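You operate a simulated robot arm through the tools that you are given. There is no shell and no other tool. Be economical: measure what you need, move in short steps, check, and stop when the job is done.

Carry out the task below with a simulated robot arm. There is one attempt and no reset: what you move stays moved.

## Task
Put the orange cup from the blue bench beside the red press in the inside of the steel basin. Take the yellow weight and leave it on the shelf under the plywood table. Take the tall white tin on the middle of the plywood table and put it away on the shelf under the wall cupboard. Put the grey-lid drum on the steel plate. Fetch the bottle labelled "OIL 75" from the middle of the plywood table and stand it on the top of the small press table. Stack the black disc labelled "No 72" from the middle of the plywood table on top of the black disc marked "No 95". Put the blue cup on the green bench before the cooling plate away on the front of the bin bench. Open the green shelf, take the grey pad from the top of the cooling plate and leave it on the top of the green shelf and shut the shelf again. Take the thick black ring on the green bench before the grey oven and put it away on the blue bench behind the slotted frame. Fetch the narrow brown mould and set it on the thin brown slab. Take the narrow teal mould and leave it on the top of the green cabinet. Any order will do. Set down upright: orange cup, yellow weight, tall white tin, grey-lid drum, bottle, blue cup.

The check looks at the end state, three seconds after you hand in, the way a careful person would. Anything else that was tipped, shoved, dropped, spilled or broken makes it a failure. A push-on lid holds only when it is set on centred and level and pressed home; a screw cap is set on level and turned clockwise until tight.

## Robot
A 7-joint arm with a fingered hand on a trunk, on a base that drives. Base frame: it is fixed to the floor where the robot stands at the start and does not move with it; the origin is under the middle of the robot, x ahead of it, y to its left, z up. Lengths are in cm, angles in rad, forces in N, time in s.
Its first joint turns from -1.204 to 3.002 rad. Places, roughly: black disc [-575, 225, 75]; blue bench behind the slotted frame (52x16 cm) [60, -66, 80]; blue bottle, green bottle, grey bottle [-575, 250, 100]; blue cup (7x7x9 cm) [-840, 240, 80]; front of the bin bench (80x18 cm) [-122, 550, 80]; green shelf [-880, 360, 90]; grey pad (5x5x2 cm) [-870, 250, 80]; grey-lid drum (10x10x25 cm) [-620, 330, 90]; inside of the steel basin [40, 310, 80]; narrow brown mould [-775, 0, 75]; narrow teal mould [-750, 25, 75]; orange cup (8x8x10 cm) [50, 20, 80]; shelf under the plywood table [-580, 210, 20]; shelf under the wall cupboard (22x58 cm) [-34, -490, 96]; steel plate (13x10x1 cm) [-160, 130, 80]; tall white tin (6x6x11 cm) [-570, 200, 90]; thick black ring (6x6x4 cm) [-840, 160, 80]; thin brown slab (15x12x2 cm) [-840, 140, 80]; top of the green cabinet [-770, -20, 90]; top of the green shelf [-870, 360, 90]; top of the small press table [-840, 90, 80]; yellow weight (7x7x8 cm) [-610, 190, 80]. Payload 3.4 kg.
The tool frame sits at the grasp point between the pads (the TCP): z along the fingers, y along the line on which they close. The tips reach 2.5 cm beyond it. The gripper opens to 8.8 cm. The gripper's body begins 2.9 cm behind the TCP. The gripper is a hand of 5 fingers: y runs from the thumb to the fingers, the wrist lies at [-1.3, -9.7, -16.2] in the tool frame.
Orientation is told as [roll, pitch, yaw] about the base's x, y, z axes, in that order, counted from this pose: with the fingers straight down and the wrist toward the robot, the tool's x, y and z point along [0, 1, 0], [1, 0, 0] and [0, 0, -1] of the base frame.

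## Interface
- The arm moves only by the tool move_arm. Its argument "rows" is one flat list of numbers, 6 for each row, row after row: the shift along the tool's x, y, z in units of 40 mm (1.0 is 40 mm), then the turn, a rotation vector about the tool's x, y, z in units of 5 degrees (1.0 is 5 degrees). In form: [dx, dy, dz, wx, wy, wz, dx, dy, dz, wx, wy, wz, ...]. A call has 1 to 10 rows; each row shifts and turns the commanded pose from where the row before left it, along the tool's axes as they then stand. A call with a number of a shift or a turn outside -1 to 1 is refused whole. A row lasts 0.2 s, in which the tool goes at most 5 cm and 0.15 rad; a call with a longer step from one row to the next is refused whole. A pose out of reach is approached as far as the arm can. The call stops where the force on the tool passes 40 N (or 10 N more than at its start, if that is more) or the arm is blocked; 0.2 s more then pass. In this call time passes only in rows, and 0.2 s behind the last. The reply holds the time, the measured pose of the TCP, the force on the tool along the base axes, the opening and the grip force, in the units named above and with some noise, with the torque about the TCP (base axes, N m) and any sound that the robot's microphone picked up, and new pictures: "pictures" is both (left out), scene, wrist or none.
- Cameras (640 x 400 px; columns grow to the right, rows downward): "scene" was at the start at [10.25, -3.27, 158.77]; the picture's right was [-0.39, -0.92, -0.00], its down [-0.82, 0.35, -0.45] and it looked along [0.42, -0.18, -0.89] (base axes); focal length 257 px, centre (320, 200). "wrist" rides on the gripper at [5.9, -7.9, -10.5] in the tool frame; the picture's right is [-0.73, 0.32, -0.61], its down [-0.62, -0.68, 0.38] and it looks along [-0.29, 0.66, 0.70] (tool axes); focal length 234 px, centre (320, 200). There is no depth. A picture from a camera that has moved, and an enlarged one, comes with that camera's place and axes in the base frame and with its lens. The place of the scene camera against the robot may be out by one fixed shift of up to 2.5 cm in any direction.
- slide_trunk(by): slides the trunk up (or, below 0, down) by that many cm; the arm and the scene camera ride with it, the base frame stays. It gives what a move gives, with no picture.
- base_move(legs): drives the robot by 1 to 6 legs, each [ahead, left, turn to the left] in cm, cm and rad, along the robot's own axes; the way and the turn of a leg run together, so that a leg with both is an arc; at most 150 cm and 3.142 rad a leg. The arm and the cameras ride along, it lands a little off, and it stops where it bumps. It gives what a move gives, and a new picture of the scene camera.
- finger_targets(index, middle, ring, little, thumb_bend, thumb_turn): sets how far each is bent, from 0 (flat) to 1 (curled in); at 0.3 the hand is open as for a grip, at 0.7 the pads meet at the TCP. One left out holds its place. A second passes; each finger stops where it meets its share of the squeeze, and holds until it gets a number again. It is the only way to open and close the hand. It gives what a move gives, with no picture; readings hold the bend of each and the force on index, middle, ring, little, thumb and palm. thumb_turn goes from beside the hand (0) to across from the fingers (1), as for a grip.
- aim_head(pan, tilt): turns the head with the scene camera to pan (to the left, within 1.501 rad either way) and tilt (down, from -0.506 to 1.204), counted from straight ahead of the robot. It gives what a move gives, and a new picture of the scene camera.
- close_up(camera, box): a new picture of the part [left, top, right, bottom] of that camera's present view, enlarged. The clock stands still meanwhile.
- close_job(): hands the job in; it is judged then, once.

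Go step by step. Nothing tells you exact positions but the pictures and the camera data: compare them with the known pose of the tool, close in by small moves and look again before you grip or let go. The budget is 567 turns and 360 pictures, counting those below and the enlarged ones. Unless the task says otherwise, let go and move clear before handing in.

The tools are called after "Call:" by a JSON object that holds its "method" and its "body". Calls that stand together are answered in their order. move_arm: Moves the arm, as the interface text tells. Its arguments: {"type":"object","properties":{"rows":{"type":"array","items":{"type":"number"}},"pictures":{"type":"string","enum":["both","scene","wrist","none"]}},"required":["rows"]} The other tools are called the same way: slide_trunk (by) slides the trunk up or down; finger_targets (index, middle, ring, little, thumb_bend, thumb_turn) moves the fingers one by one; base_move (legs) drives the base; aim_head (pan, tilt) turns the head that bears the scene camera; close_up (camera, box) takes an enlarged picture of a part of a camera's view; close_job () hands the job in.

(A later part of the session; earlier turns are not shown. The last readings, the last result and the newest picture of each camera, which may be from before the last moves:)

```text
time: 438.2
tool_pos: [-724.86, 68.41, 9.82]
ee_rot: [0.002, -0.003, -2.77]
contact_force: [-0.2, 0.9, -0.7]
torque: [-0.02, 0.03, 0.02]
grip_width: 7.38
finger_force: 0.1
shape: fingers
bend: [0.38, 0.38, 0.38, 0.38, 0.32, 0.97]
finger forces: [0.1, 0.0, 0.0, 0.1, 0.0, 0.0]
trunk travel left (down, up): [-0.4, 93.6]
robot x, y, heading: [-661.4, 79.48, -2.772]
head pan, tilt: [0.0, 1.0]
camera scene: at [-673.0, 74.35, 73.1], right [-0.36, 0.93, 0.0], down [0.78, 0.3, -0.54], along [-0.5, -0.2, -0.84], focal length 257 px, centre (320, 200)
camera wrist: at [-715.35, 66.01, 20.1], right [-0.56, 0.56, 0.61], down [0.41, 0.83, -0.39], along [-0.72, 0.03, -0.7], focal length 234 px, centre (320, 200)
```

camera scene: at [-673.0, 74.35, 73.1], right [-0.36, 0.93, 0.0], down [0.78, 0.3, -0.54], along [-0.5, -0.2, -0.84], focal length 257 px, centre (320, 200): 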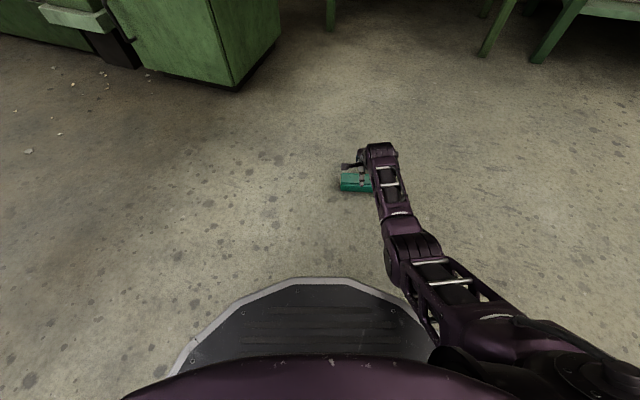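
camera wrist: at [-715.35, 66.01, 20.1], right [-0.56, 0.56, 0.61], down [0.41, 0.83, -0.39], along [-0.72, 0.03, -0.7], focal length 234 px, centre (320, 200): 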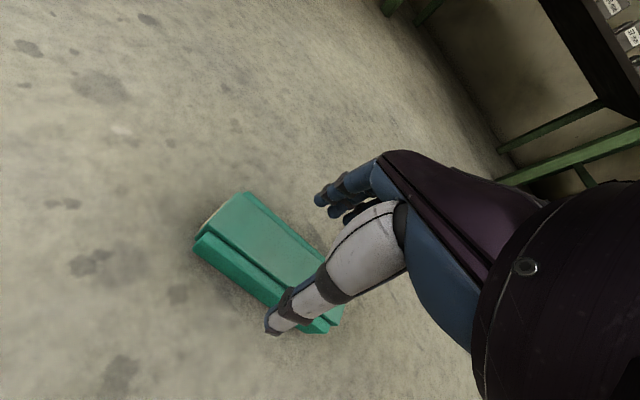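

Call:
{"method": "move_arm", "body": {"rows": [0.1, -0.1, 0.35, 0, 0, 0, 0, 0, 0.35, 0, 0, 0, 0, 0, 0.2, 0, 0, 0, 0, 0, 0.15, 0, 0, 0, 0, 0, 0.1, 0, 0, 0], "pictures": "wrist"}}

```text
time: 439.4
tool_pos: [-724.27, 68.3, 5.26]
ee_rot: [0.004, -0.004, -2.769]
contact_force: [-1.3, -0.9, 2.3]
torque: [-0.05, 0.04, -0.04]
grip_width: 7.54
finger_force: 1.1
shape: fingers
bend: [0.37, 0.38, 0.38, 0.38, 0.32, 0.97]
finger forces: [2.0, 0.0, 0.0, 0.0, 0.0, 0.0]
trunk travel left (down, up): [-0.4, 93.6]
robot x, y, heading: [-661.62, 79.66, -2.77]
head pan, tilt: [0.0, 1.0]
camera wrist: at [-714.72, 65.78, 15.54], right [-0.56, 0.56, 0.61], down [0.41, 0.83, -0.39], along [-0.72, 0.03, -0.7], focal length 234 px, centre (320, 200)
```

wrist: 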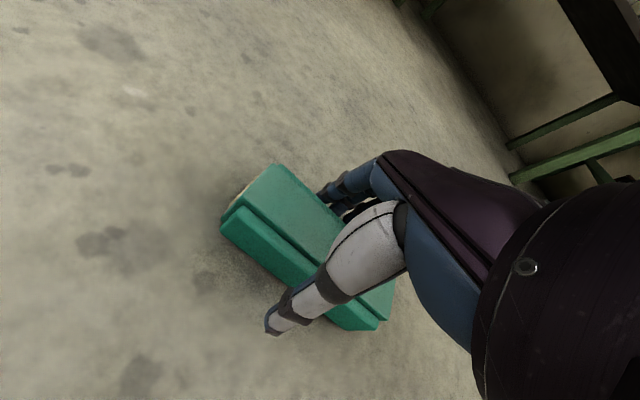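

I close evenly and then firm up, as I did for the brown mould.

Call:
{"method": "finger_targets", "body": {"index": 0.54, "middle": 0.54, "ring": 0.54, "little": 0.54, "thumb_bend": 0.54}}

Call:
{"method": "finger_targets", "body": {"index": 0.66, "middle": 0.66, "ring": 0.66, "little": 0.66, "thumb_bend": 0.8}}

Call:
{"method": "move_arm", "body": {"rows": [0, 0, -0.5, 0, 0, 0], "pictures": "wrist"}}

```text
time: 440.4
tool_pos: [-724.14, 68.14, 5.2]
ee_rot: [0.0, 0.0, -2.77]
contact_force: [-3.7, -1.3, 4.6]
torque: [0.01, 0.18, 0.11]
grip_width: 4.86
finger_force: 7.8
shape: fingers
bend: [0.49, 0.51, 0.51, 0.53, 0.46, 0.97]
finger forces: [4.2, 2.9, 2.4, 1.2, 6.2, 0.1]
trunk travel left (down, up): [-0.4, 93.6]
robot x, y, heading: [-661.43, 79.64, -2.769]
head pan, tilt: [0.0, 1.0]
```

```text
time: 441.4
tool_pos: [-724.19, 68.29, 5.13]
ee_rot: [0.002, 0.0, -2.771]
contact_force: [-3.0, -0.1, 4.1]
torque: [0.0, 0.17, 0.05]
grip_width: 4.84
finger_force: 16.9
shape: fingers
bend: [0.55, 0.58, 0.6, 0.64, 0.44, 0.94]
finger forces: [6.9, 5.7, 4.1, 2.2, 15.9, 0.1]
trunk travel left (down, up): [-0.4, 93.6]
robot x, y, heading: [-661.04, 79.65, -2.771]
head pan, tilt: [0.0, 1.0]
```

```text
time: 441.8
tool_pos: [-723.94, 68.12, 7.01]
ee_rot: [0.003, 0.006, -2.769]
contact_force: [0.3, -0.3, -5.2]
torque: [-0.11, 0.05, -0.01]
grip_width: 4.85
finger_force: 15.4
shape: fingers
bend: [0.55, 0.59, 0.6, 0.66, 0.44, 0.94]
finger forces: [7.3, 4.6, 3.6, 0.0, 15.2, 0.0]
trunk travel left (down, up): [-0.4, 93.6]
robot x, y, heading: [-661.03, 80.03, -2.771]
head pan, tilt: [0.0, 1.0]
camera wrist: at [-714.65, 65.71, 17.35], right [-0.57, 0.56, 0.6], down [0.41, 0.83, -0.38], along [-0.71, 0.03, -0.7], focal length 234 px, centre (320, 200)
```

wrist: 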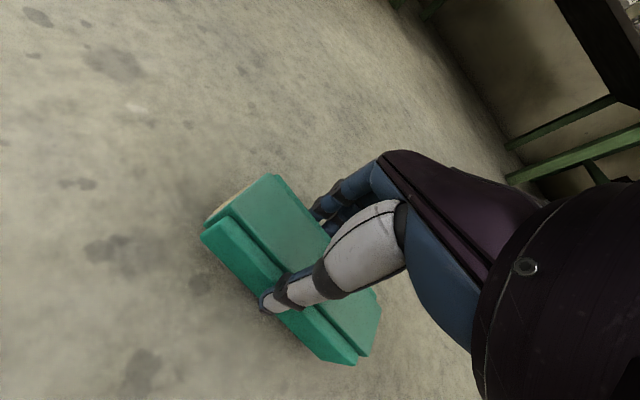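

Call:
{"method": "slide_trunk", "body": {"by": 4}}

Call:
{"method": "close_up", "body": {"camera": "wrist", "box": [0, 0, 640, 400]}}

```text
time: 442.6
tool_pos: [-724.15, 68.11, 11.16]
ee_rot: [0.005, 0.003, -2.77]
contact_force: [-0.4, 0.4, -6.1]
torque: [-0.05, 0.06, -0.03]
grip_width: 4.81
finger_force: 15.0
shape: fingers
bend: [0.55, 0.59, 0.6, 0.66, 0.44, 0.94]
finger forces: [7.0, 4.7, 3.6, 0.0, 15.1, 0.1]
trunk travel left (down, up): [-4.4, 89.6]
robot x, y, heading: [-661.37, 79.59, -2.769]
head pan, tilt: [0.0, 1.0]
```

```text
1.00 times, centred on (320, 200) of wrist
camera zoom: at [-714.72, 65.69, 21.46], right [-0.57, 0.56, 0.6], down [0.41, 0.83, -0.38], along [-0.72, 0.03, -0.7], focal length 234 px, centre (320, 200)
```

zoom: 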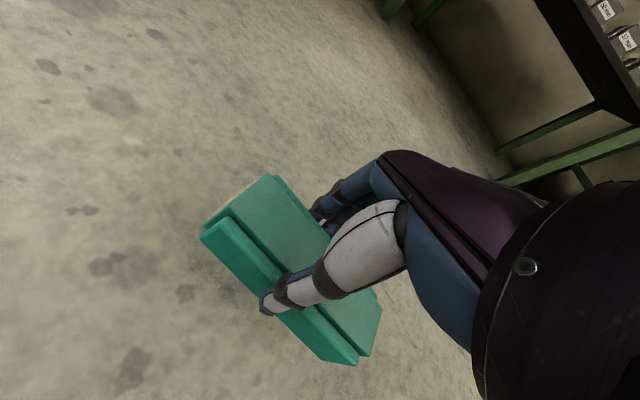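

It's held steadily. I raise in stages, checking the grip.

Call:
{"method": "slide_trunk", "body": {"by": 40}}

Call:
{"method": "slide_trunk", "body": {"by": 40}}

Call:
{"method": "move_arm", "body": {"rows": [0, 0, -0.5, 0, 0, 0, 0, 0, -0.5, 0, 0, 0, 0, 0, -0.5, 0, 0, 0, 0, 0, -0.5, 0, 0, 0], "pictures": "wrist"}}

```text
time: 446.5
tool_pos: [-724.15, 68.18, 51.18]
ee_rot: [0.002, 0.001, -2.769]
contact_force: [-0.3, -0.4, -5.8]
torque: [-0.06, 0.06, -0.01]
grip_width: 4.83
finger_force: 14.5
shape: fingers
bend: [0.55, 0.59, 0.6, 0.66, 0.44, 0.94]
finger forces: [7.2, 4.6, 3.6, 0.0, 15.0, 0.0]
trunk travel left (down, up): [-44.4, 49.6]
robot x, y, heading: [-661.29, 79.34, -2.771]
head pan, tilt: [0.0, 1.0]
```

```text
time: 450.3
tool_pos: [-724.2, 68.06, 91.01]
ee_rot: [0.003, 0.0, -2.771]
contact_force: [0.0, 0.4, -6.9]
torque: [-0.05, 0.06, -0.01]
grip_width: 4.84
finger_force: 15.4
shape: fingers
bend: [0.55, 0.59, 0.6, 0.66, 0.44, 0.94]
finger forces: [7.3, 4.6, 3.6, 0.1, 15.0, 0.0]
trunk travel left (down, up): [-84.4, 9.6]
robot x, y, heading: [-661.58, 79.45, -2.771]
head pan, tilt: [0.0, 1.0]
```

```text
time: 451.3
tool_pos: [-724.24, 68.17, 99.06]
ee_rot: [0.004, 0.0, -2.768]
contact_force: [-0.2, -0.2, -6.0]
torque: [-0.05, 0.03, -0.02]
grip_width: 4.82
finger_force: 15.3
shape: fingers
bend: [0.55, 0.59, 0.6, 0.66, 0.44, 0.94]
finger forces: [7.1, 4.6, 3.5, 0.1, 14.9, 0.0]
trunk travel left (down, up): [-84.4, 9.6]
robot x, y, heading: [-661.11, 79.02, -2.774]
head pan, tilt: [0.0, 1.0]
camera wrist: at [-714.77, 65.78, 109.4], right [-0.57, 0.56, 0.6], down [0.41, 0.83, -0.38], along [-0.72, 0.03, -0.7], focal length 234 px, centre (320, 200)
```

wrist: 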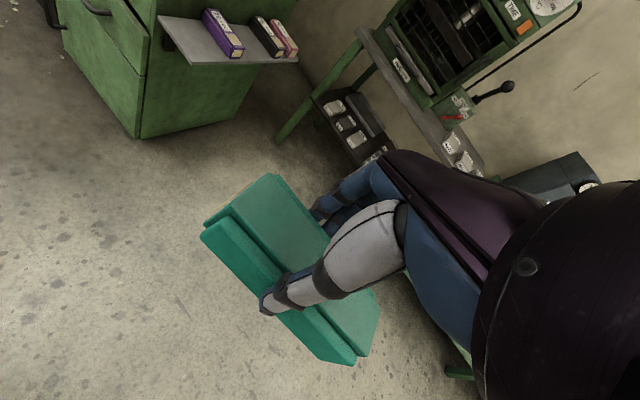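

Stable. I raise the rest and carry it over the cabinet top.

Call:
{"method": "slide_trunk", "body": {"by": 8}}

Call:
{"method": "base_move", "body": {"legs": [[64, 0, 0], [0, 57, 0]]}}

Call:
{"method": "close_up", "body": {"camera": "wrist", "box": [0, 0, 640, 400]}}

```text
time: 452.5
tool_pos: [-724.26, 68.33, 106.97]
ee_rot: [0.006, 0.003, -2.769]
contact_force: [-0.5, -0.2, -6.1]
torque: [-0.08, 0.04, -0.02]
grip_width: 4.82
finger_force: 15.6
shape: fingers
bend: [0.55, 0.59, 0.6, 0.66, 0.44, 0.94]
finger forces: [7.1, 4.7, 3.4, 0.0, 14.9, 0.1]
trunk travel left (down, up): [-92.4, 1.6]
robot x, y, heading: [-661.4, 79.34, -2.776]
head pan, tilt: [0.0, 1.0]
```

```text
time: 458.9
tool_pos: [-762.16, -9.45, 107.0]
ee_rot: [0.004, -0.001, -2.76]
contact_force: [-0.1, 0.3, -6.4]
torque: [-0.08, 0.03, 0.02]
grip_width: 4.81
finger_force: 15.2
shape: fingers
bend: [0.55, 0.59, 0.6, 0.66, 0.44, 0.94]
finger forces: [7.1, 4.7, 3.5, 0.0, 14.9, 0.1]
trunk travel left (down, up): [-92.4, 1.6]
robot x, y, heading: [-699.58, 2.34, -2.763]
head pan, tilt: [0.0, 1.0]
camera scene: at [-711.18, -2.77, 165.08], right [-0.37, 0.93, 0.0], down [0.78, 0.31, -0.54], along [-0.5, -0.2, -0.84], focal length 257 px, centre (320, 200)
```

scene: 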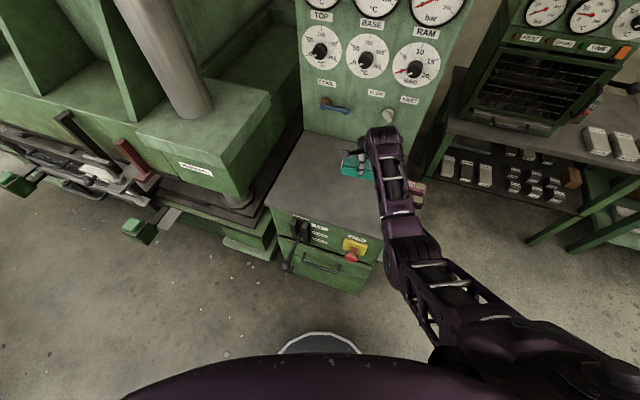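

```text
1.00 times, centred on (320, 200) of wrist
camera zoom: at [-752.75, -11.72, 117.36], right [-0.57, 0.56, 0.6], down [0.4, 0.83, -0.38], along [-0.72, 0.02, -0.7], focal length 234 px, centre (320, 200)
```

zoom: 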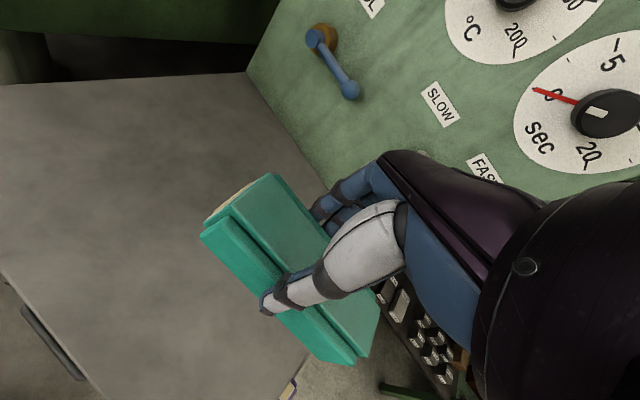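

The mould is comfortably above the cabinet top. I lower it to contact.

Call:
{"method": "slide_trunk", "body": {"by": -6.5}}

Call:
{"method": "slide_trunk", "body": {"by": -1}}

Call:
{"method": "slide_trunk", "body": {"by": -1}}

```text
time: 460.0
tool_pos: [-762.11, -9.35, 100.45]
ee_rot: [0.003, -0.001, -2.761]
contact_force: [-0.5, 0.4, -6.0]
torque: [-0.08, 0.08, 0.03]
grip_width: 4.82
finger_force: 15.1
shape: fingers
bend: [0.55, 0.59, 0.6, 0.66, 0.44, 0.94]
finger forces: [7.2, 4.7, 3.5, 0.0, 14.9, 0.1]
trunk travel left (down, up): [-85.9, 8.1]
robot x, y, heading: [-699.33, 2.74, -2.766]
head pan, tilt: [0.0, 1.0]
```

```text
time: 460.6
tool_pos: [-762.26, -9.46, 99.51]
ee_rot: [0.004, 0.002, -2.762]
contact_force: [-0.4, 0.1, -6.9]
torque: [-0.1, 0.04, 0.0]
grip_width: 4.84
finger_force: 14.6
shape: fingers
bend: [0.55, 0.59, 0.6, 0.66, 0.44, 0.94]
finger forces: [7.1, 4.7, 3.6, 0.0, 14.9, 0.0]
trunk travel left (down, up): [-84.9, 9.1]
robot x, y, heading: [-699.29, 2.7, -2.761]
head pan, tilt: [0.0, 1.0]
```

```text
time: 461.1
tool_pos: [-762.25, -9.34, 98.5]
ee_rot: [0.005, 0.002, -2.762]
contact_force: [-0.3, -1.1, -6.1]
torque: [-0.05, 0.05, 0.01]
grip_width: 4.83
finger_force: 14.9
shape: fingers
bend: [0.55, 0.59, 0.6, 0.66, 0.44, 0.94]
finger forces: [7.2, 4.7, 3.6, 0.0, 14.9, 0.1]
trunk travel left (down, up): [-83.9, 10.1]
robot x, y, heading: [-699.42, 2.58, -2.765]
head pan, tilt: [0.0, 1.0]
```

Call:
{"method": "slide_trunk", "body": {"by": -1}}

Call:
{"method": "slide_trunk", "body": {"by": -1}}

Call:
{"method": "slide_trunk", "body": {"by": -1}}

```text
time: 461.7
tool_pos: [-762.11, -9.48, 97.4]
ee_rot: [0.004, 0.002, -2.762]
contact_force: [-0.6, -0.7, -4.9]
torque: [-0.07, 0.08, 0.02]
grip_width: 4.84
finger_force: 14.8
shape: fingers
bend: [0.55, 0.59, 0.6, 0.66, 0.44, 0.94]
finger forces: [7.1, 4.7, 3.5, 0.0, 14.8, 0.1]
trunk travel left (down, up): [-82.9, 11.1]
robot x, y, heading: [-699.59, 1.88, -2.761]
head pan, tilt: [0.0, 1.0]
```

```text
time: 462.3
tool_pos: [-762.28, -9.36, 96.47]
ee_rot: [0.002, 0.002, -2.761]
contact_force: [-0.4, 0.3, -5.6]
torque: [-0.05, 0.04, 0.04]
grip_width: 4.83
finger_force: 15.1
shape: fingers
bend: [0.55, 0.59, 0.6, 0.66, 0.44, 0.94]
finger forces: [7.2, 4.7, 3.6, 0.0, 14.9, 0.0]
trunk travel left (down, up): [-81.9, 12.1]
robot x, y, heading: [-699.19, 2.13, -2.761]
head pan, tilt: [0.0, 1.0]
```

```text
time: 462.9
tool_pos: [-762.15, -9.45, 95.51]
ee_rot: [0.004, 0.001, -2.762]
contact_force: [0.1, -0.1, -5.4]
torque: [-0.09, 0.04, -0.02]
grip_width: 4.81
finger_force: 15.3
shape: fingers
bend: [0.55, 0.59, 0.6, 0.66, 0.44, 0.94]
finger forces: [7.1, 4.7, 3.3, 0.1, 14.9, 0.1]
trunk travel left (down, up): [-80.9, 13.1]
robot x, y, heading: [-699.43, 2.5, -2.763]
head pan, tilt: [0.0, 1.0]
```

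Call:
{"method": "close_up", "body": {"camera": "wrist", "box": [0, 0, 640, 400]}}

Call:
{"method": "close_up", "body": {"camera": "scene", "box": [280, 120, 480, 270]}}

```text
1.00 times, centred on (320, 200) of wrist
camera zoom: at [-752.71, -11.76, 105.86], right [-0.57, 0.56, 0.6], down [0.4, 0.83, -0.38], along [-0.72, 0.02, -0.7], focal length 234 px, centre (320, 200)
```

zoom: 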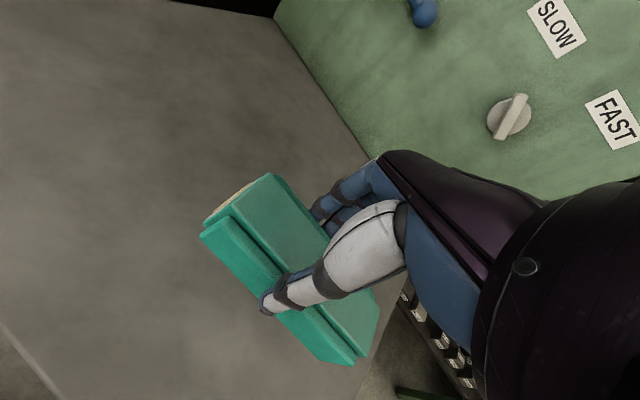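

```text
2.67 times, centred on (380, 195) of scene
camera zoom: at [-711.13, -2.84, 153.58], right [-0.37, 0.93, 0.0], down [0.78, 0.31, -0.54], along [-0.5, -0.2, -0.84], focal length 686 px, centre (160, 213)
```

zoom: 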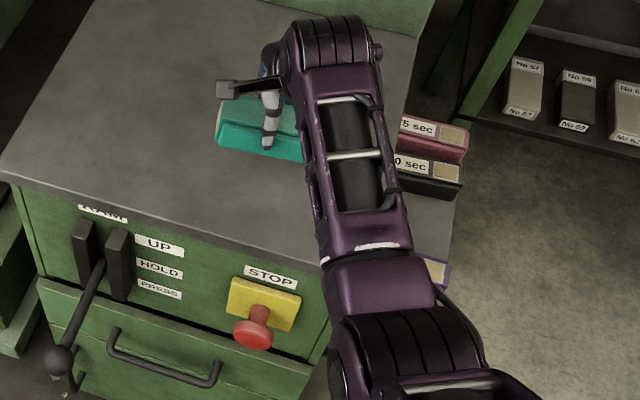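

There is margin to the edge. I continue lowering.

Call:
{"method": "slide_trunk", "body": {"by": -1.2}}

Call:
{"method": "slide_trunk", "body": {"by": -1.2}}

Call:
{"method": "slide_trunk", "body": {"by": -1}}

```text
time: 463.5
tool_pos: [-762.16, -9.45, 94.3]
ee_rot: [0.002, 0.0, -2.762]
contact_force: [0.0, -0.3, -6.3]
torque: [-0.08, 0.07, 0.03]
grip_width: 4.83
finger_force: 15.0
shape: fingers
bend: [0.55, 0.59, 0.6, 0.66, 0.44, 0.94]
finger forces: [7.1, 4.7, 3.5, 0.0, 14.9, 0.1]
trunk travel left (down, up): [-79.7, 14.3]
robot x, y, heading: [-699.66, 2.65, -2.761]
head pan, tilt: [0.0, 1.0]
```

```text
time: 464.1
tool_pos: [-762.16, -9.37, 93.1]
ee_rot: [0.002, 0.0, -2.761]
contact_force: [0.0, 0.1, -6.2]
torque: [-0.07, 0.05, -0.01]
grip_width: 4.82
finger_force: 15.0
shape: fingers
bend: [0.55, 0.59, 0.6, 0.66, 0.44, 0.94]
finger forces: [7.1, 4.7, 3.4, 0.0, 14.9, 0.0]
trunk travel left (down, up): [-78.5, 15.5]
robot x, y, heading: [-699.38, 2.89, -2.76]
head pan, tilt: [0.0, 1.0]
```

```text
time: 464.6
tool_pos: [-762.14, -9.38, 92.11]
ee_rot: [0.003, -0.001, -2.76]
contact_force: [0.2, 0.1, -5.8]
torque: [-0.04, 0.08, 0.02]
grip_width: 4.84
finger_force: 15.7
shape: fingers
bend: [0.55, 0.59, 0.6, 0.66, 0.44, 0.94]
finger forces: [6.9, 4.7, 3.7, 0.0, 14.9, 0.1]
trunk travel left (down, up): [-77.5, 16.5]
robot x, y, heading: [-699.18, 2.4, -2.763]
head pan, tilt: [0.0, 1.0]
```

Parallax suggests the top is around z≈85.5, so contact is near. I continue.

Call:
{"method": "slide_trunk", "body": {"by": -0.8}}

Call:
{"method": "slide_trunk", "body": {"by": -0.8}}

Call:
{"method": "slide_trunk", "body": {"by": -0.8}}

```text
time: 465.2
tool_pos: [-762.17, -9.49, 91.27]
ee_rot: [0.0, 0.0, -2.761]
contact_force: [0.5, -0.1, -2.2]
torque: [0.04, 0.13, 0.02]
grip_width: 4.82
finger_force: 15.5
shape: fingers
bend: [0.55, 0.6, 0.6, 0.66, 0.44, 0.94]
finger forces: [6.2, 4.9, 4.6, 0.2, 15.7, 0.0]
trunk travel left (down, up): [-76.7, 17.3]
robot x, y, heading: [-699.21, 2.6, -2.766]
head pan, tilt: [0.0, 1.0]
```

```text
time: 465.8
tool_pos: [-762.04, -9.43, 91.06]
ee_rot: [0.003, -0.014, -2.761]
contact_force: [-4.6, -0.1, 24.0]
torque: [0.53, 0.56, 0.11]
grip_width: 4.85
finger_force: 24.3
shape: fingers
bend: [0.56, 0.6, 0.6, 0.66, 0.43, 0.94]
finger forces: [7.0, 5.8, 5.1, 15.9, 15.9, 0.1]
trunk travel left (down, up): [-75.9, 18.1]
robot x, y, heading: [-699.37, 2.12, -2.769]
head pan, tilt: [0.0, 1.0]
```

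```text
time: 466.2
tool_pos: [-762.37, -9.42, 91.12]
ee_rot: [0.003, -0.024, -2.761]
contact_force: [7.6, 2.3, 15.5]
torque: [0.3, -0.06, -0.06]
grip_width: 4.88
finger_force: 18.6
shape: fingers
bend: [0.58, 0.61, 0.62, 0.68, 0.42, 0.94]
finger forces: [4.8, 3.6, 2.8, 6.5, 19.4, 0.0]
trunk travel left (down, up): [-75.5, 18.5]
robot x, y, heading: [-699.44, 2.54, -2.768]
head pan, tilt: [0.0, 1.0]
stopped: the force on the tool passed its limit (the readings are from after the stop); the commanded pose is now the measured one
```

Contact made. I ease up, release, and rise.

Call:
{"method": "slide_trunk", "body": {"by": 0.5}}

Call:
{"method": "finger_targets", "body": {"index": 0.42, "middle": 0.42, "ring": 0.42, "little": 0.4, "thumb_bend": 0.28}}

Call:
{"method": "slide_trunk", "body": {"by": 16}}

Call:
{"method": "close_up", "body": {"camera": "wrist", "box": [0, 0, 640, 400]}}

```text
time: 466.7
tool_pos: [-762.38, -9.48, 91.26]
ee_rot: [0.001, -0.018, -2.761]
contact_force: [2.4, -1.2, -0.2]
torque: [0.05, 0.06, -0.03]
grip_width: 4.89
finger_force: 14.6
shape: fingers
bend: [0.57, 0.61, 0.62, 0.66, 0.42, 0.94]
finger forces: [5.9, 4.4, 3.0, 0.3, 15.7, 0.0]
trunk travel left (down, up): [-76.0, 18.0]
robot x, y, heading: [-699.24, 2.41, -2.767]
head pan, tilt: [0.0, 1.0]
```

```text
time: 467.7
tool_pos: [-762.38, -9.55, 91.27]
ee_rot: [0.0, -0.017, -2.762]
contact_force: [0.5, 0.2, 0.3]
torque: [-0.02, -0.01, 0.03]
grip_width: 7.27
finger_force: 0.0
shape: fingers
bend: [0.42, 0.42, 0.42, 0.4, 0.28, 0.97]
finger forces: [0.0, 0.0, 0.0, 0.0, 0.0, 0.0]
trunk travel left (down, up): [-76.0, 18.0]
robot x, y, heading: [-699.36, 2.75, -2.761]
head pan, tilt: [0.0, 1.0]
```

```text
time: 469.6
tool_pos: [-762.43, -9.5, 107.32]
ee_rot: [0.002, -0.018, -2.76]
contact_force: [-0.3, 0.0, 0.1]
torque: [0.01, -0.03, -0.02]
grip_width: 7.32
finger_force: 0.1
shape: fingers
bend: [0.42, 0.42, 0.42, 0.4, 0.28, 0.97]
finger forces: [0.0, 0.0, 0.1, 0.0, 0.0, 0.1]
trunk travel left (down, up): [-92.0, 2.0]
robot x, y, heading: [-699.44, 2.28, -2.76]
head pan, tilt: [0.0, 1.0]
```

```text
1.00 times, centred on (320, 200) of wrist
camera zoom: at [-752.83, -11.8, 117.52], right [-0.56, 0.56, 0.61], down [0.4, 0.83, -0.4], along [-0.73, 0.02, -0.69], focal length 234 px, centre (320, 200)
```

zoom: 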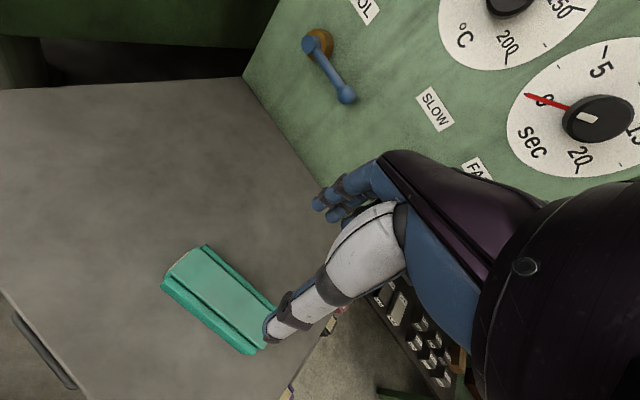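

The teal mould is on the cabinet top. Next is the OIL 75 bottle from the east side of the plywood table; I go around its south end.

Call:
{"method": "move_arm", "body": {"rows": [0, 0, 0, 0.2, 0, 0], "pictures": "none"}}

Call:
{"method": "base_move", "body": {"legs": [[-30, 0, 0], [0, 0, -0.38], [0, -48, 0]]}}

Call:
{"method": "aim_head", "body": {"pan": -1.4, "tilt": 0.5}}

Call:
{"method": "aim_head", "body": {"pan": 1.4, "tilt": 0.5}}

```text
time: 469.9
tool_pos: [-762.46, -9.52, 107.49]
ee_rot: [0.001, 0.001, -2.761]
contact_force: [-0.6, -0.5, -0.7]
torque: [-0.02, -0.01, 0.0]
grip_width: 7.31
finger_force: 0.0
shape: fingers
bend: [0.42, 0.42, 0.42, 0.4, 0.28, 0.97]
finger forces: [0.0, 0.0, 0.0, 0.0, 0.0, 0.1]
trunk travel left (down, up): [-92.0, 2.0]
robot x, y, heading: [-699.35, 2.25, -2.765]
head pan, tilt: [0.0, 1.0]
```

```text
time: 475.6
tool_pos: [-734.76, 72.8, 107.46]
ee_rot: [0.0, 0.001, -3.13]
contact_force: [0.0, -0.2, -0.1]
torque: [-0.01, -0.01, -0.02]
grip_width: 7.33
finger_force: 0.1
shape: fingers
bend: [0.42, 0.42, 0.42, 0.4, 0.28, 0.97]
finger forces: [0.0, 0.0, 0.1, 0.1, 0.0, 0.0]
trunk travel left (down, up): [-92.0, 2.0]
robot x, y, heading: [-671.76, 61.08, -3.13]
head pan, tilt: [0.0, 1.0]
camera scene: at [-684.11, 60.36, 164.75], right [-0.01, 1.0, 0.0], down [0.84, 0.01, -0.54], along [-0.54, -0.01, -0.84], focal length 257 px, centre (320, 200)
```

scene: 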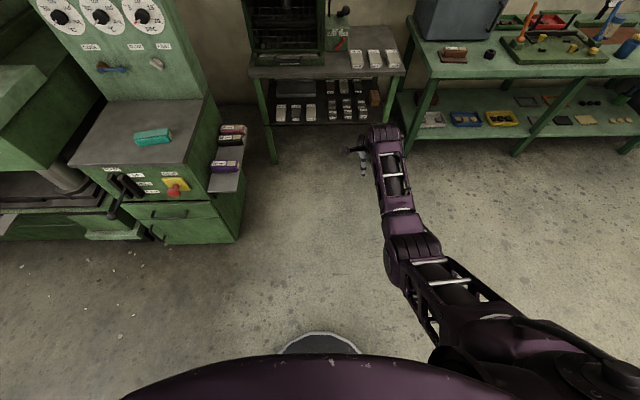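

```text
time: 477.1
tool_pos: [-734.75, 73.0, 107.24]
ee_rot: [0.002, 0.0, -3.127]
contact_force: [0.9, 0.1, 0.6]
torque: [0.01, 0.03, -0.01]
grip_width: 7.29
finger_force: 0.0
shape: fingers
bend: [0.42, 0.42, 0.42, 0.4, 0.28, 0.97]
finger forces: [0.0, 0.1, 0.0, 0.0, 0.0, 0.0]
trunk travel left (down, up): [-92.0, 2.0]
robot x, y, heading: [-671.19, 61.17, -3.133]
head pan, tilt: [-1.4, 0.499]
camera scene: at [-678.81, 69.45, 168.86], right [0.98, 0.18, 0.0], down [0.09, -0.47, -0.88], along [-0.16, 0.86, -0.48], focal length 257 px, centre (320, 200)
```

scene: 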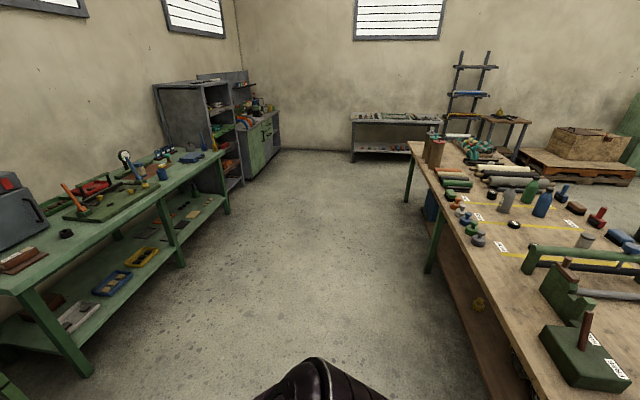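

```text
time: 479.6
tool_pos: [-734.77, 72.93, 107.32]
ee_rot: [0.002, 0.001, -3.129]
contact_force: [0.0, 0.0, 0.5]
torque: [0.01, 0.01, -0.04]
grip_width: 7.31
finger_force: 0.0
shape: fingers
bend: [0.42, 0.42, 0.42, 0.4, 0.28, 0.97]
finger forces: [0.1, 0.0, 0.1, 0.1, 0.0, 0.0]
trunk travel left (down, up): [-92.0, 2.0]
robot x, y, heading: [-671.76, 61.41, -3.128]
head pan, tilt: [1.4, 0.499]
camera scene: at [-678.61, 51.53, 168.86], right [-0.99, 0.16, 0.0], down [0.08, 0.47, -0.88], along [-0.14, -0.87, -0.48], focal length 257 px, centre (320, 200)
```

scene: 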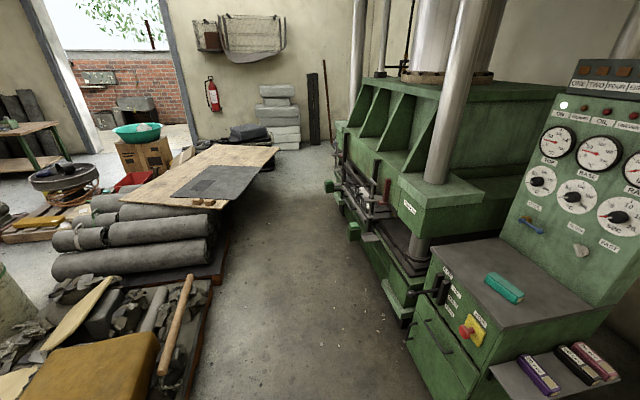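

The passage south of the table is clear at y≈62. I drive backwards (east) through it, then strafe north along the east side.

Call:
{"method": "base_move", "body": {"legs": [[-100, 0, -0.012], [-100, 0, 0]]}}

Call:
{"method": "aim_head", "body": {"pan": 0.0, "tilt": 0.8}}

```text
time: 489.6
tool_pos: [-534.24, 73.49, 107.29]
ee_rot: [0.0, 0.001, 3.131]
contact_force: [0.3, -0.2, -0.2]
torque: [0.01, 0.01, 0.02]
grip_width: 7.3
finger_force: 0.1
shape: fingers
bend: [0.42, 0.42, 0.42, 0.4, 0.28, 0.97]
finger forces: [0.0, 0.0, 0.0, 0.0, 0.0, 0.0]
trunk travel left (down, up): [-92.0, 2.0]
robot x, y, heading: [-471.15, 60.38, 3.129]
head pan, tilt: [1.4, 0.499]
camera scene: at [-478.56, 50.77, 168.86], right [-0.98, 0.18, 0.0], down [0.09, 0.47, -0.88], along [-0.16, -0.86, -0.48], focal length 257 px, centre (320, 200)
```

scene: 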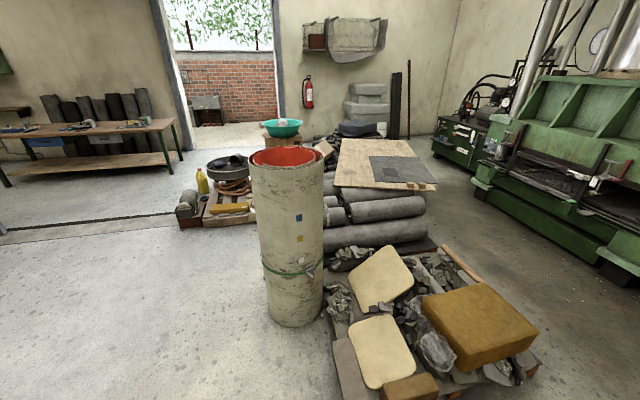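

```text
time: 491.1
tool_pos: [-534.23, 73.49, 107.48]
ee_rot: [0.002, -0.001, 3.131]
contact_force: [0.3, -1.1, 0.2]
torque: [0.01, -0.03, 0.01]
grip_width: 7.3
finger_force: 0.1
shape: fingers
bend: [0.42, 0.42, 0.42, 0.4, 0.28, 0.97]
finger forces: [0.0, 0.0, 0.0, 0.0, 0.0, 0.0]
trunk travel left (down, up): [-92.0, 2.0]
robot x, y, heading: [-471.25, 60.32, 3.129]
head pan, tilt: [0.0, 0.799]
camera scene: at [-484.93, 59.8, 166.27], right [0.01, 1.0, 0.0], down [0.72, -0.01, -0.7], along [-0.7, 0.01, -0.72], focal length 257 px, centre (320, 200)
```

scene: 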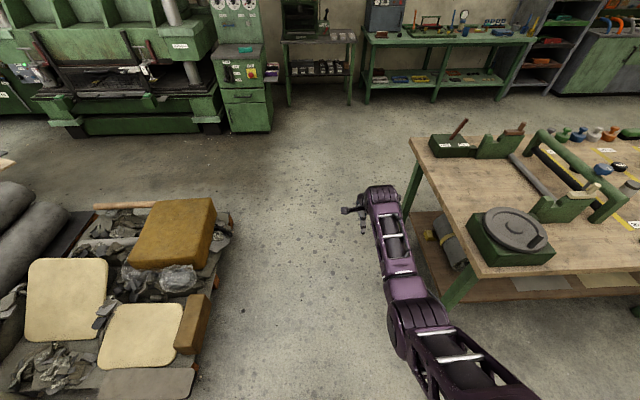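

Now I strafe north to stand in front of the bottles.

Call:
{"method": "base_move", "body": {"legs": [[0, -150, 0.012]]}}

Call:
{"method": "close_up", "body": {"camera": "scene", "box": [240, 60, 480, 210]}}

Call:
{"method": "close_up", "body": {"camera": "wrist", "box": [0, 0, 640, 400]}}

```text
time: 498.6
tool_pos: [-533.03, 223.3, 107.46]
ee_rot: [0.002, 0.0, 3.137]
contact_force: [-0.5, 0.3, 0.3]
torque: [-0.04, 0.01, 0.01]
grip_width: 7.3
finger_force: 0.2
shape: fingers
bend: [0.42, 0.42, 0.42, 0.4, 0.28, 0.97]
finger forces: [0.0, 0.1, 0.0, 0.1, 0.0, 0.0]
trunk travel left (down, up): [-92.0, 2.0]
robot x, y, heading: [-470.32, 210.65, 3.134]
head pan, tilt: [0.0, 0.799]
camera scene: at [-483.65, 209.96, 166.27], right [0.01, 1.0, 0.0], down [0.72, 0.0, -0.7], along [-0.7, 0.0, -0.72], focal length 257 px, centre (320, 200)
```

scene: 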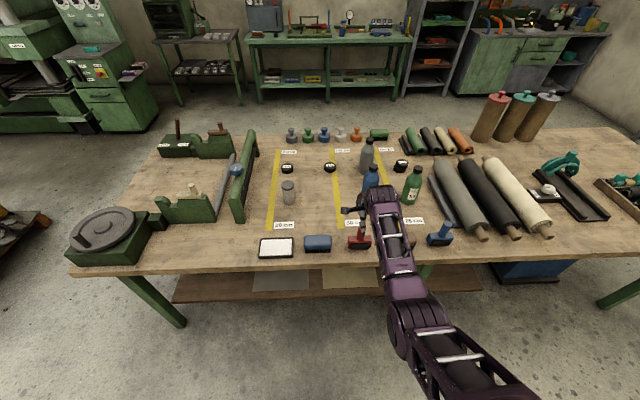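

```text
2.67 times, centred on (360, 135) of scene
camera zoom: at [-483.65, 209.96, 166.27], right [0.01, 1.0, 0.0], down [0.72, 0.0, -0.7], along [-0.7, 0.0, -0.72], focal length 686 px, centre (213, 373)
```

zoom: 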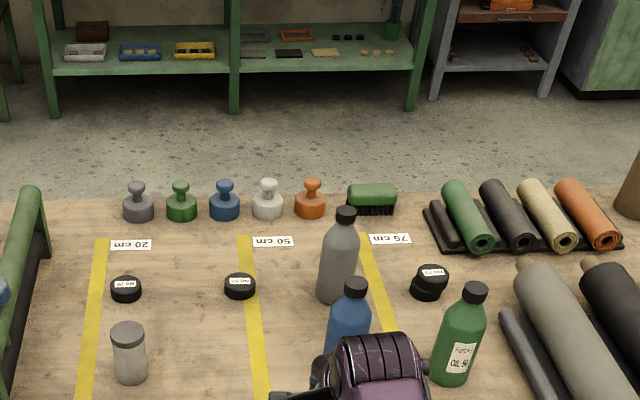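

```text
1.00 times, centred on (320, 200) of wrist
camera zoom: at [-525.17, 217.55, 117.67], right [-0.32, 0.73, 0.61], down [0.68, 0.62, -0.38], along [-0.66, 0.29, -0.7], focal length 234 px, centre (320, 200)
```

zoom: 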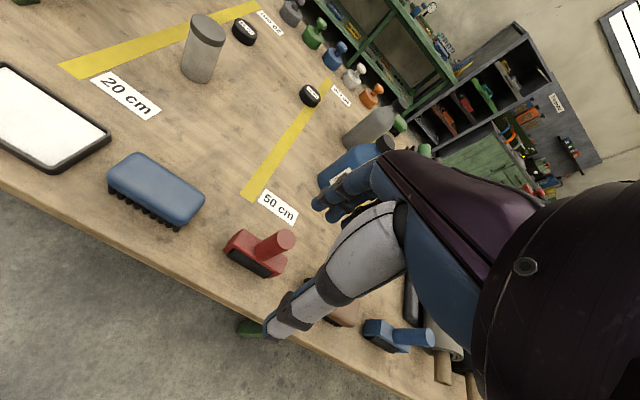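

The blue bottle is near (-568, 230.5) with its cap top at about z≈100. I drive ahead to hover close and look.

Call:
{"method": "base_move", "body": {"legs": [[26, -6.5, 0.003]]}}

Call:
{"method": "close_up", "body": {"camera": "wrist", "box": [0, 0, 640, 400]}}

Call:
{"method": "close_up", "body": {"camera": "scene", "box": [300, 180, 460, 280]}}

```text
time: 500.4
tool_pos: [-558.48, 229.76, 107.37]
ee_rot: [0.001, 0.0, 3.139]
contact_force: [-0.7, -0.5, -1.2]
torque: [0.03, 0.02, 0.02]
grip_width: 7.33
finger_force: 0.0
shape: fingers
bend: [0.42, 0.42, 0.42, 0.4, 0.28, 0.97]
finger forces: [0.1, 0.0, 0.0, 0.0, 0.0, 0.1]
trunk travel left (down, up): [-92.0, 2.0]
robot x, y, heading: [-495.67, 217.4, 3.134]
head pan, tilt: [0.0, 0.799]
camera scene: at [-509.16, 216.52, 166.28], right [0.0, 1.0, 0.0], down [0.72, 0.0, -0.7], along [-0.7, 0.0, -0.72], focal length 257 px, centre (320, 200)
```

scene: 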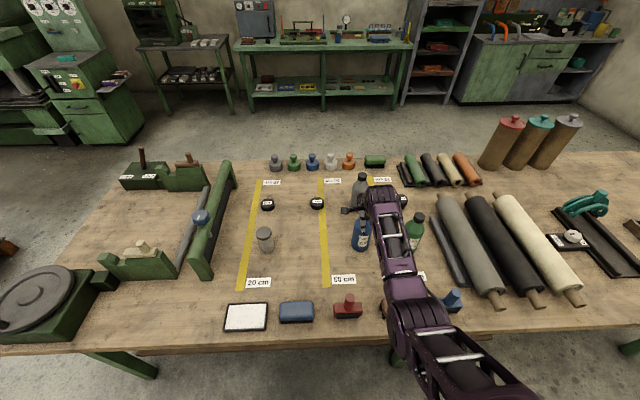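

```text
1.00 times, centred on (320, 200) of wrist
camera zoom: at [-550.72, 224.1, 117.72], right [-0.32, 0.73, 0.61], down [0.68, 0.62, -0.38], along [-0.66, 0.29, -0.7], focal length 234 px, centre (320, 200)
```

zoom: 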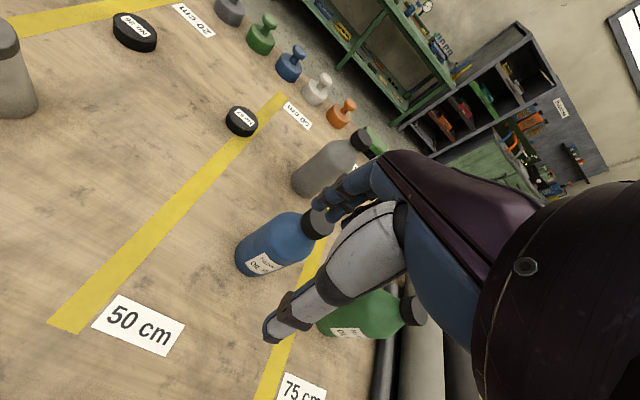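

```text
4.00 times, centred on (380, 230) of scene
camera zoom: at [-509.16, 216.52, 166.28], right [0.0, 1.0, 0.0], down [0.72, 0.0, -0.7], along [-0.7, 0.0, -0.72], focal length 1029 px, centre (80, 80)
```

zoom: 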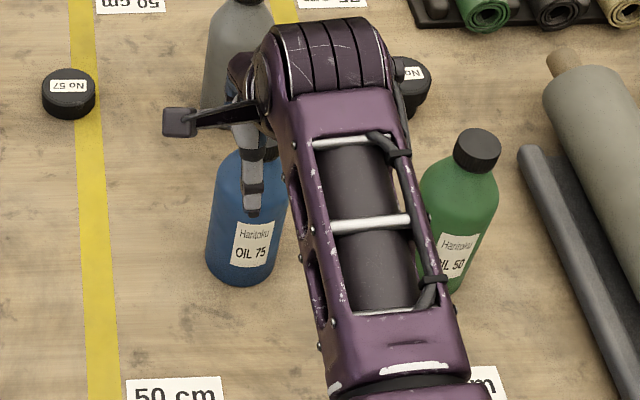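

Refined: the blue bottle is at (-568, 234.2) with cap top z≈95.7. I move above it with a wider opening.

Call:
{"method": "finger_targets", "body": {"index": 0.3, "middle": 0.3, "ring": 0.3, "little": 0.3, "thumb_bend": 0.25}}

Call:
{"method": "base_move", "body": {"legs": [[9.3, -4.4, 0.003]]}}

Call:
{"method": "move_arm", "body": {"rows": [0, 0, 0.6, 0, 0, 0]}}

```text
time: 501.4
tool_pos: [-558.73, 229.87, 107.32]
ee_rot: [0.002, 0.0, 3.139]
contact_force: [-0.7, 0.2, -0.4]
torque: [-0.03, 0.0, 0.01]
grip_width: 8.77
finger_force: 0.1
shape: fingers
bend: [0.3, 0.3, 0.3, 0.3, 0.25, 0.97]
finger forces: [0.0, 0.1, 0.1, 0.0, 0.1, 0.0]
trunk travel left (down, up): [-92.0, 2.0]
robot x, y, heading: [-495.69, 217.36, 3.133]
head pan, tilt: [0.0, 0.799]
```

```text
time: 502.6
tool_pos: [-568.09, 234.16, 107.42]
ee_rot: [0.002, 0.001, 3.142]
contact_force: [0.8, 0.6, 0.4]
torque: [0.01, -0.05, 0.01]
grip_width: 8.78
finger_force: 0.1
shape: fingers
bend: [0.3, 0.3, 0.3, 0.3, 0.25, 0.97]
finger forces: [0.0, 0.0, 0.1, 0.1, 0.0, 0.0]
trunk travel left (down, up): [-92.0, 2.0]
robot x, y, heading: [-505.16, 221.87, 3.139]
head pan, tilt: [0.0, 0.799]
camera scene: at [-518.61, 220.98, 166.28], right [0.0, 1.0, 0.0], down [0.72, 0.0, -0.7], along [-0.7, 0.0, -0.72], focal length 257 px, centre (320, 200)
```

scene: 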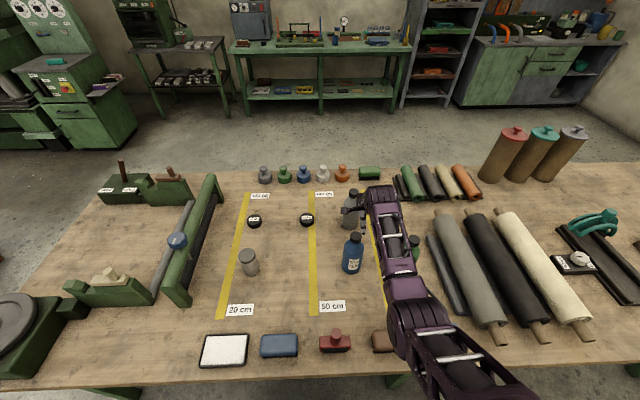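

```text
time: 503.0
tool_pos: [-567.99, 234.25, 105.23]
ee_rot: [0.002, 0.0, 3.141]
contact_force: [0.6, -0.4, 0.0]
torque: [-0.01, 0.03, 0.0]
grip_width: 8.77
finger_force: 0.1
shape: fingers
bend: [0.3, 0.3, 0.3, 0.3, 0.25, 0.97]
finger forces: [0.0, 0.0, 0.0, 0.1, 0.0, 0.0]
trunk travel left (down, up): [-92.0, 2.0]
robot x, y, heading: [-504.59, 222.01, 3.143]
head pan, tilt: [0.0, 0.799]
camera scene: at [-518.59, 220.97, 166.28], right [0.0, 1.0, 0.0], down [0.72, 0.0, -0.7], along [-0.7, 0.0, -0.72], focal length 257 px, centre (320, 200)
camera wrist: at [-560.18, 228.44, 115.38], right [-0.32, 0.73, 0.61], down [0.68, 0.62, -0.38], along [-0.66, 0.29, -0.7], focal length 234 px, centre (320, 200)
```

scene: 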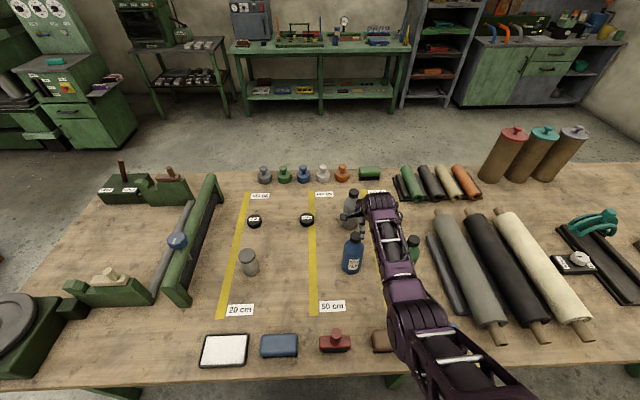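
wrist: 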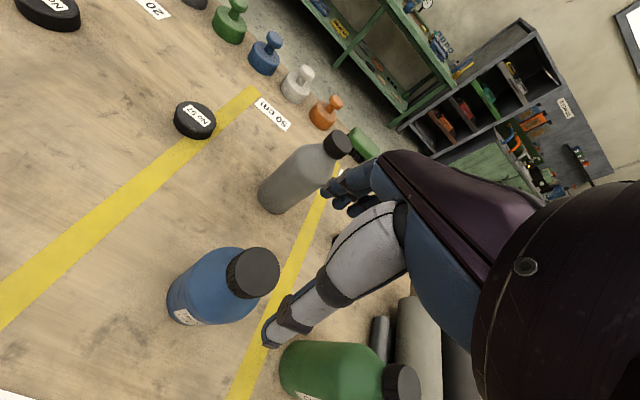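

Cap top is about z≈97 at (-567.3, 233.8). I adjust and lower around the cap.

Call:
{"method": "move_arm", "body": {"rows": [0.11, -0.18, 0.6, 0, 0, 0, 0, 0, 0.6, 0, 0, 0, 0, 0, 0.5, 0, 0, 0], "pictures": "none"}}

Call:
{"method": "close_up", "body": {"camera": "wrist", "box": [160, 100, 480, 340]}}

```text
time: 503.8
tool_pos: [-567.42, 233.78, 98.09]
ee_rot: [0.002, -0.001, 3.142]
contact_force: [0.0, -0.1, -0.4]
torque: [0.02, -0.04, -0.01]
grip_width: 8.79
finger_force: 0.0
shape: fingers
bend: [0.3, 0.3, 0.3, 0.3, 0.25, 0.97]
finger forces: [0.0, 0.1, 0.0, 0.1, 0.1, 0.0]
trunk travel left (down, up): [-92.0, 2.0]
robot x, y, heading: [-505.13, 222.02, 3.142]
head pan, tilt: [0.0, 0.799]
```

```text
1.67 times, centred on (320, 220) of wrist
camera zoom: at [-559.56, 228.0, 108.52], right [-0.32, 0.73, 0.61], down [0.68, 0.62, -0.38], along [-0.66, 0.29, -0.7], focal length 390 px, centre (320, 167)
```

zoom: 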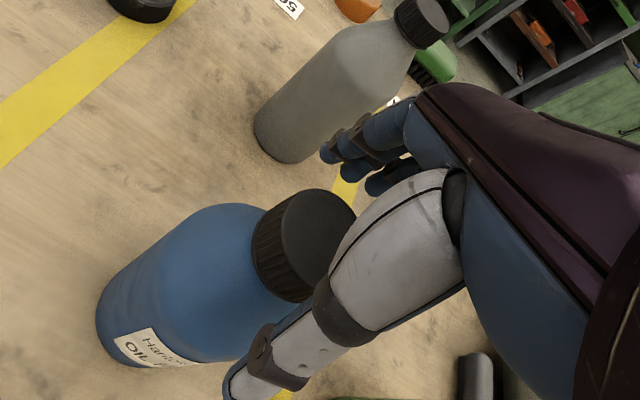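

Call:
{"method": "slide_trunk", "body": {"by": -3}}

Call:
{"method": "finger_targets", "body": {"index": 0.55, "middle": 0.55, "ring": 0.5, "little": 0.4, "thumb_bend": 0.55}}

Call:
{"method": "close_up", "body": {"camera": "wrist", "box": [160, 100, 480, 340]}}

```text
time: 504.6
tool_pos: [-567.28, 233.61, 95.3]
ee_rot: [0.002, -0.003, -3.142]
contact_force: [2.8, 0.0, 7.9]
torque: [-0.05, -0.08, 0.03]
grip_width: 8.84
finger_force: 3.0
shape: fingers
bend: [0.3, 0.3, 0.3, 0.3, 0.25, 0.97]
finger forces: [0.1, 0.0, 0.0, 0.0, 6.7, 0.0]
trunk travel left (down, up): [-89.0, 5.0]
robot x, y, heading: [-505.48, 221.71, 3.14]
head pan, tilt: [0.0, 0.799]
```

```text
time: 505.6
tool_pos: [-567.43, 233.82, 95.21]
ee_rot: [0.002, -0.001, 3.141]
contact_force: [0.6, 0.6, 2.1]
torque: [0.07, 0.16, 0.03]
grip_width: 6.05
finger_force: 11.2
shape: fingers
bend: [0.44, 0.49, 0.5, 0.4, 0.41, 0.97]
finger forces: [6.1, 4.4, 0.0, 0.0, 11.4, 0.0]
trunk travel left (down, up): [-89.0, 5.0]
robot x, y, heading: [-505.13, 221.43, 3.138]
head pan, tilt: [0.0, 0.799]
```

```text
1.67 times, centred on (320, 220) of wrist
camera zoom: at [-559.5, 228.02, 105.56], right [-0.32, 0.73, 0.61], down [0.68, 0.62, -0.38], along [-0.66, 0.29, -0.7], focal length 390 px, centre (320, 167)
```

zoom: 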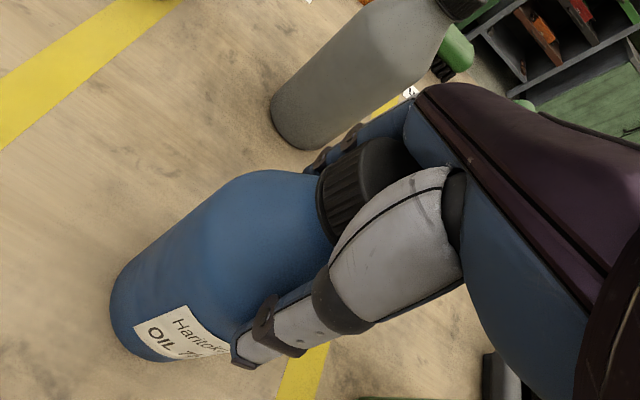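

The fingers are on the bottle's shoulder, with the cap inside the grasp. I squeeze and lift slightly so they settle on the neck under the cap.

Call:
{"method": "finger_targets", "body": {"index": 0.68, "middle": 0.68, "ring": 0.68, "little": 0.5, "thumb_bend": 0.68}}

Call:
{"method": "slide_trunk", "body": {"by": 1.5}}

Call:
{"method": "close_up", "body": {"camera": "wrist", "box": [160, 100, 480, 340]}}

```text
time: 506.6
tool_pos: [-567.32, 233.65, 95.27]
ee_rot: [0.002, -0.002, -3.141]
contact_force: [-2.9, 1.3, 4.4]
torque: [0.23, 0.64, -0.03]
grip_width: 5.99
finger_force: 22.0
shape: fingers
bend: [0.47, 0.53, 0.62, 0.5, 0.41, 0.96]
finger forces: [10.3, 8.4, 3.8, 0.0, 20.8, 0.0]
trunk travel left (down, up): [-89.0, 5.0]
robot x, y, heading: [-505.12, 221.65, 3.134]
head pan, tilt: [0.0, 0.799]
```

```text
time: 507.2
tool_pos: [-567.22, 233.7, 96.56]
ee_rot: [0.002, 0.002, -3.14]
contact_force: [0.6, 0.4, -0.4]
torque: [-0.01, -0.06, 0.0]
grip_width: 4.75
finger_force: 7.2
shape: fingers
bend: [0.54, 0.6, 0.68, 0.5, 0.44, 0.96]
finger forces: [4.3, 2.4, 0.0, 0.0, 8.2, 0.0]
trunk travel left (down, up): [-90.5, 3.5]
robot x, y, heading: [-505.15, 221.83, 3.139]
head pan, tilt: [0.0, 0.799]
```

```text
1.67 times, centred on (320, 220) of wrist
camera zoom: at [-559.47, 227.98, 107.05], right [-0.32, 0.73, 0.61], down [0.68, 0.62, -0.38], along [-0.66, 0.29, -0.7], focal length 390 px, centre (320, 167)
```

zoom: 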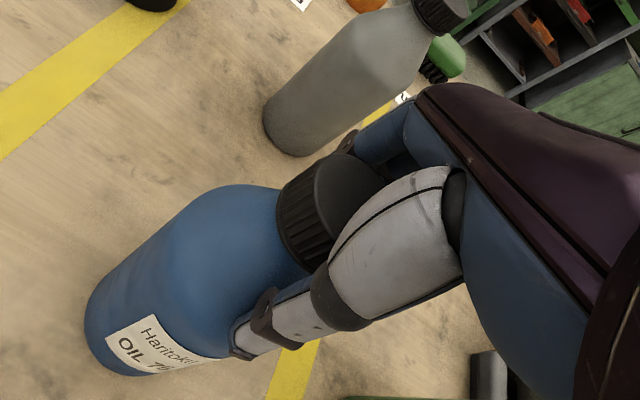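

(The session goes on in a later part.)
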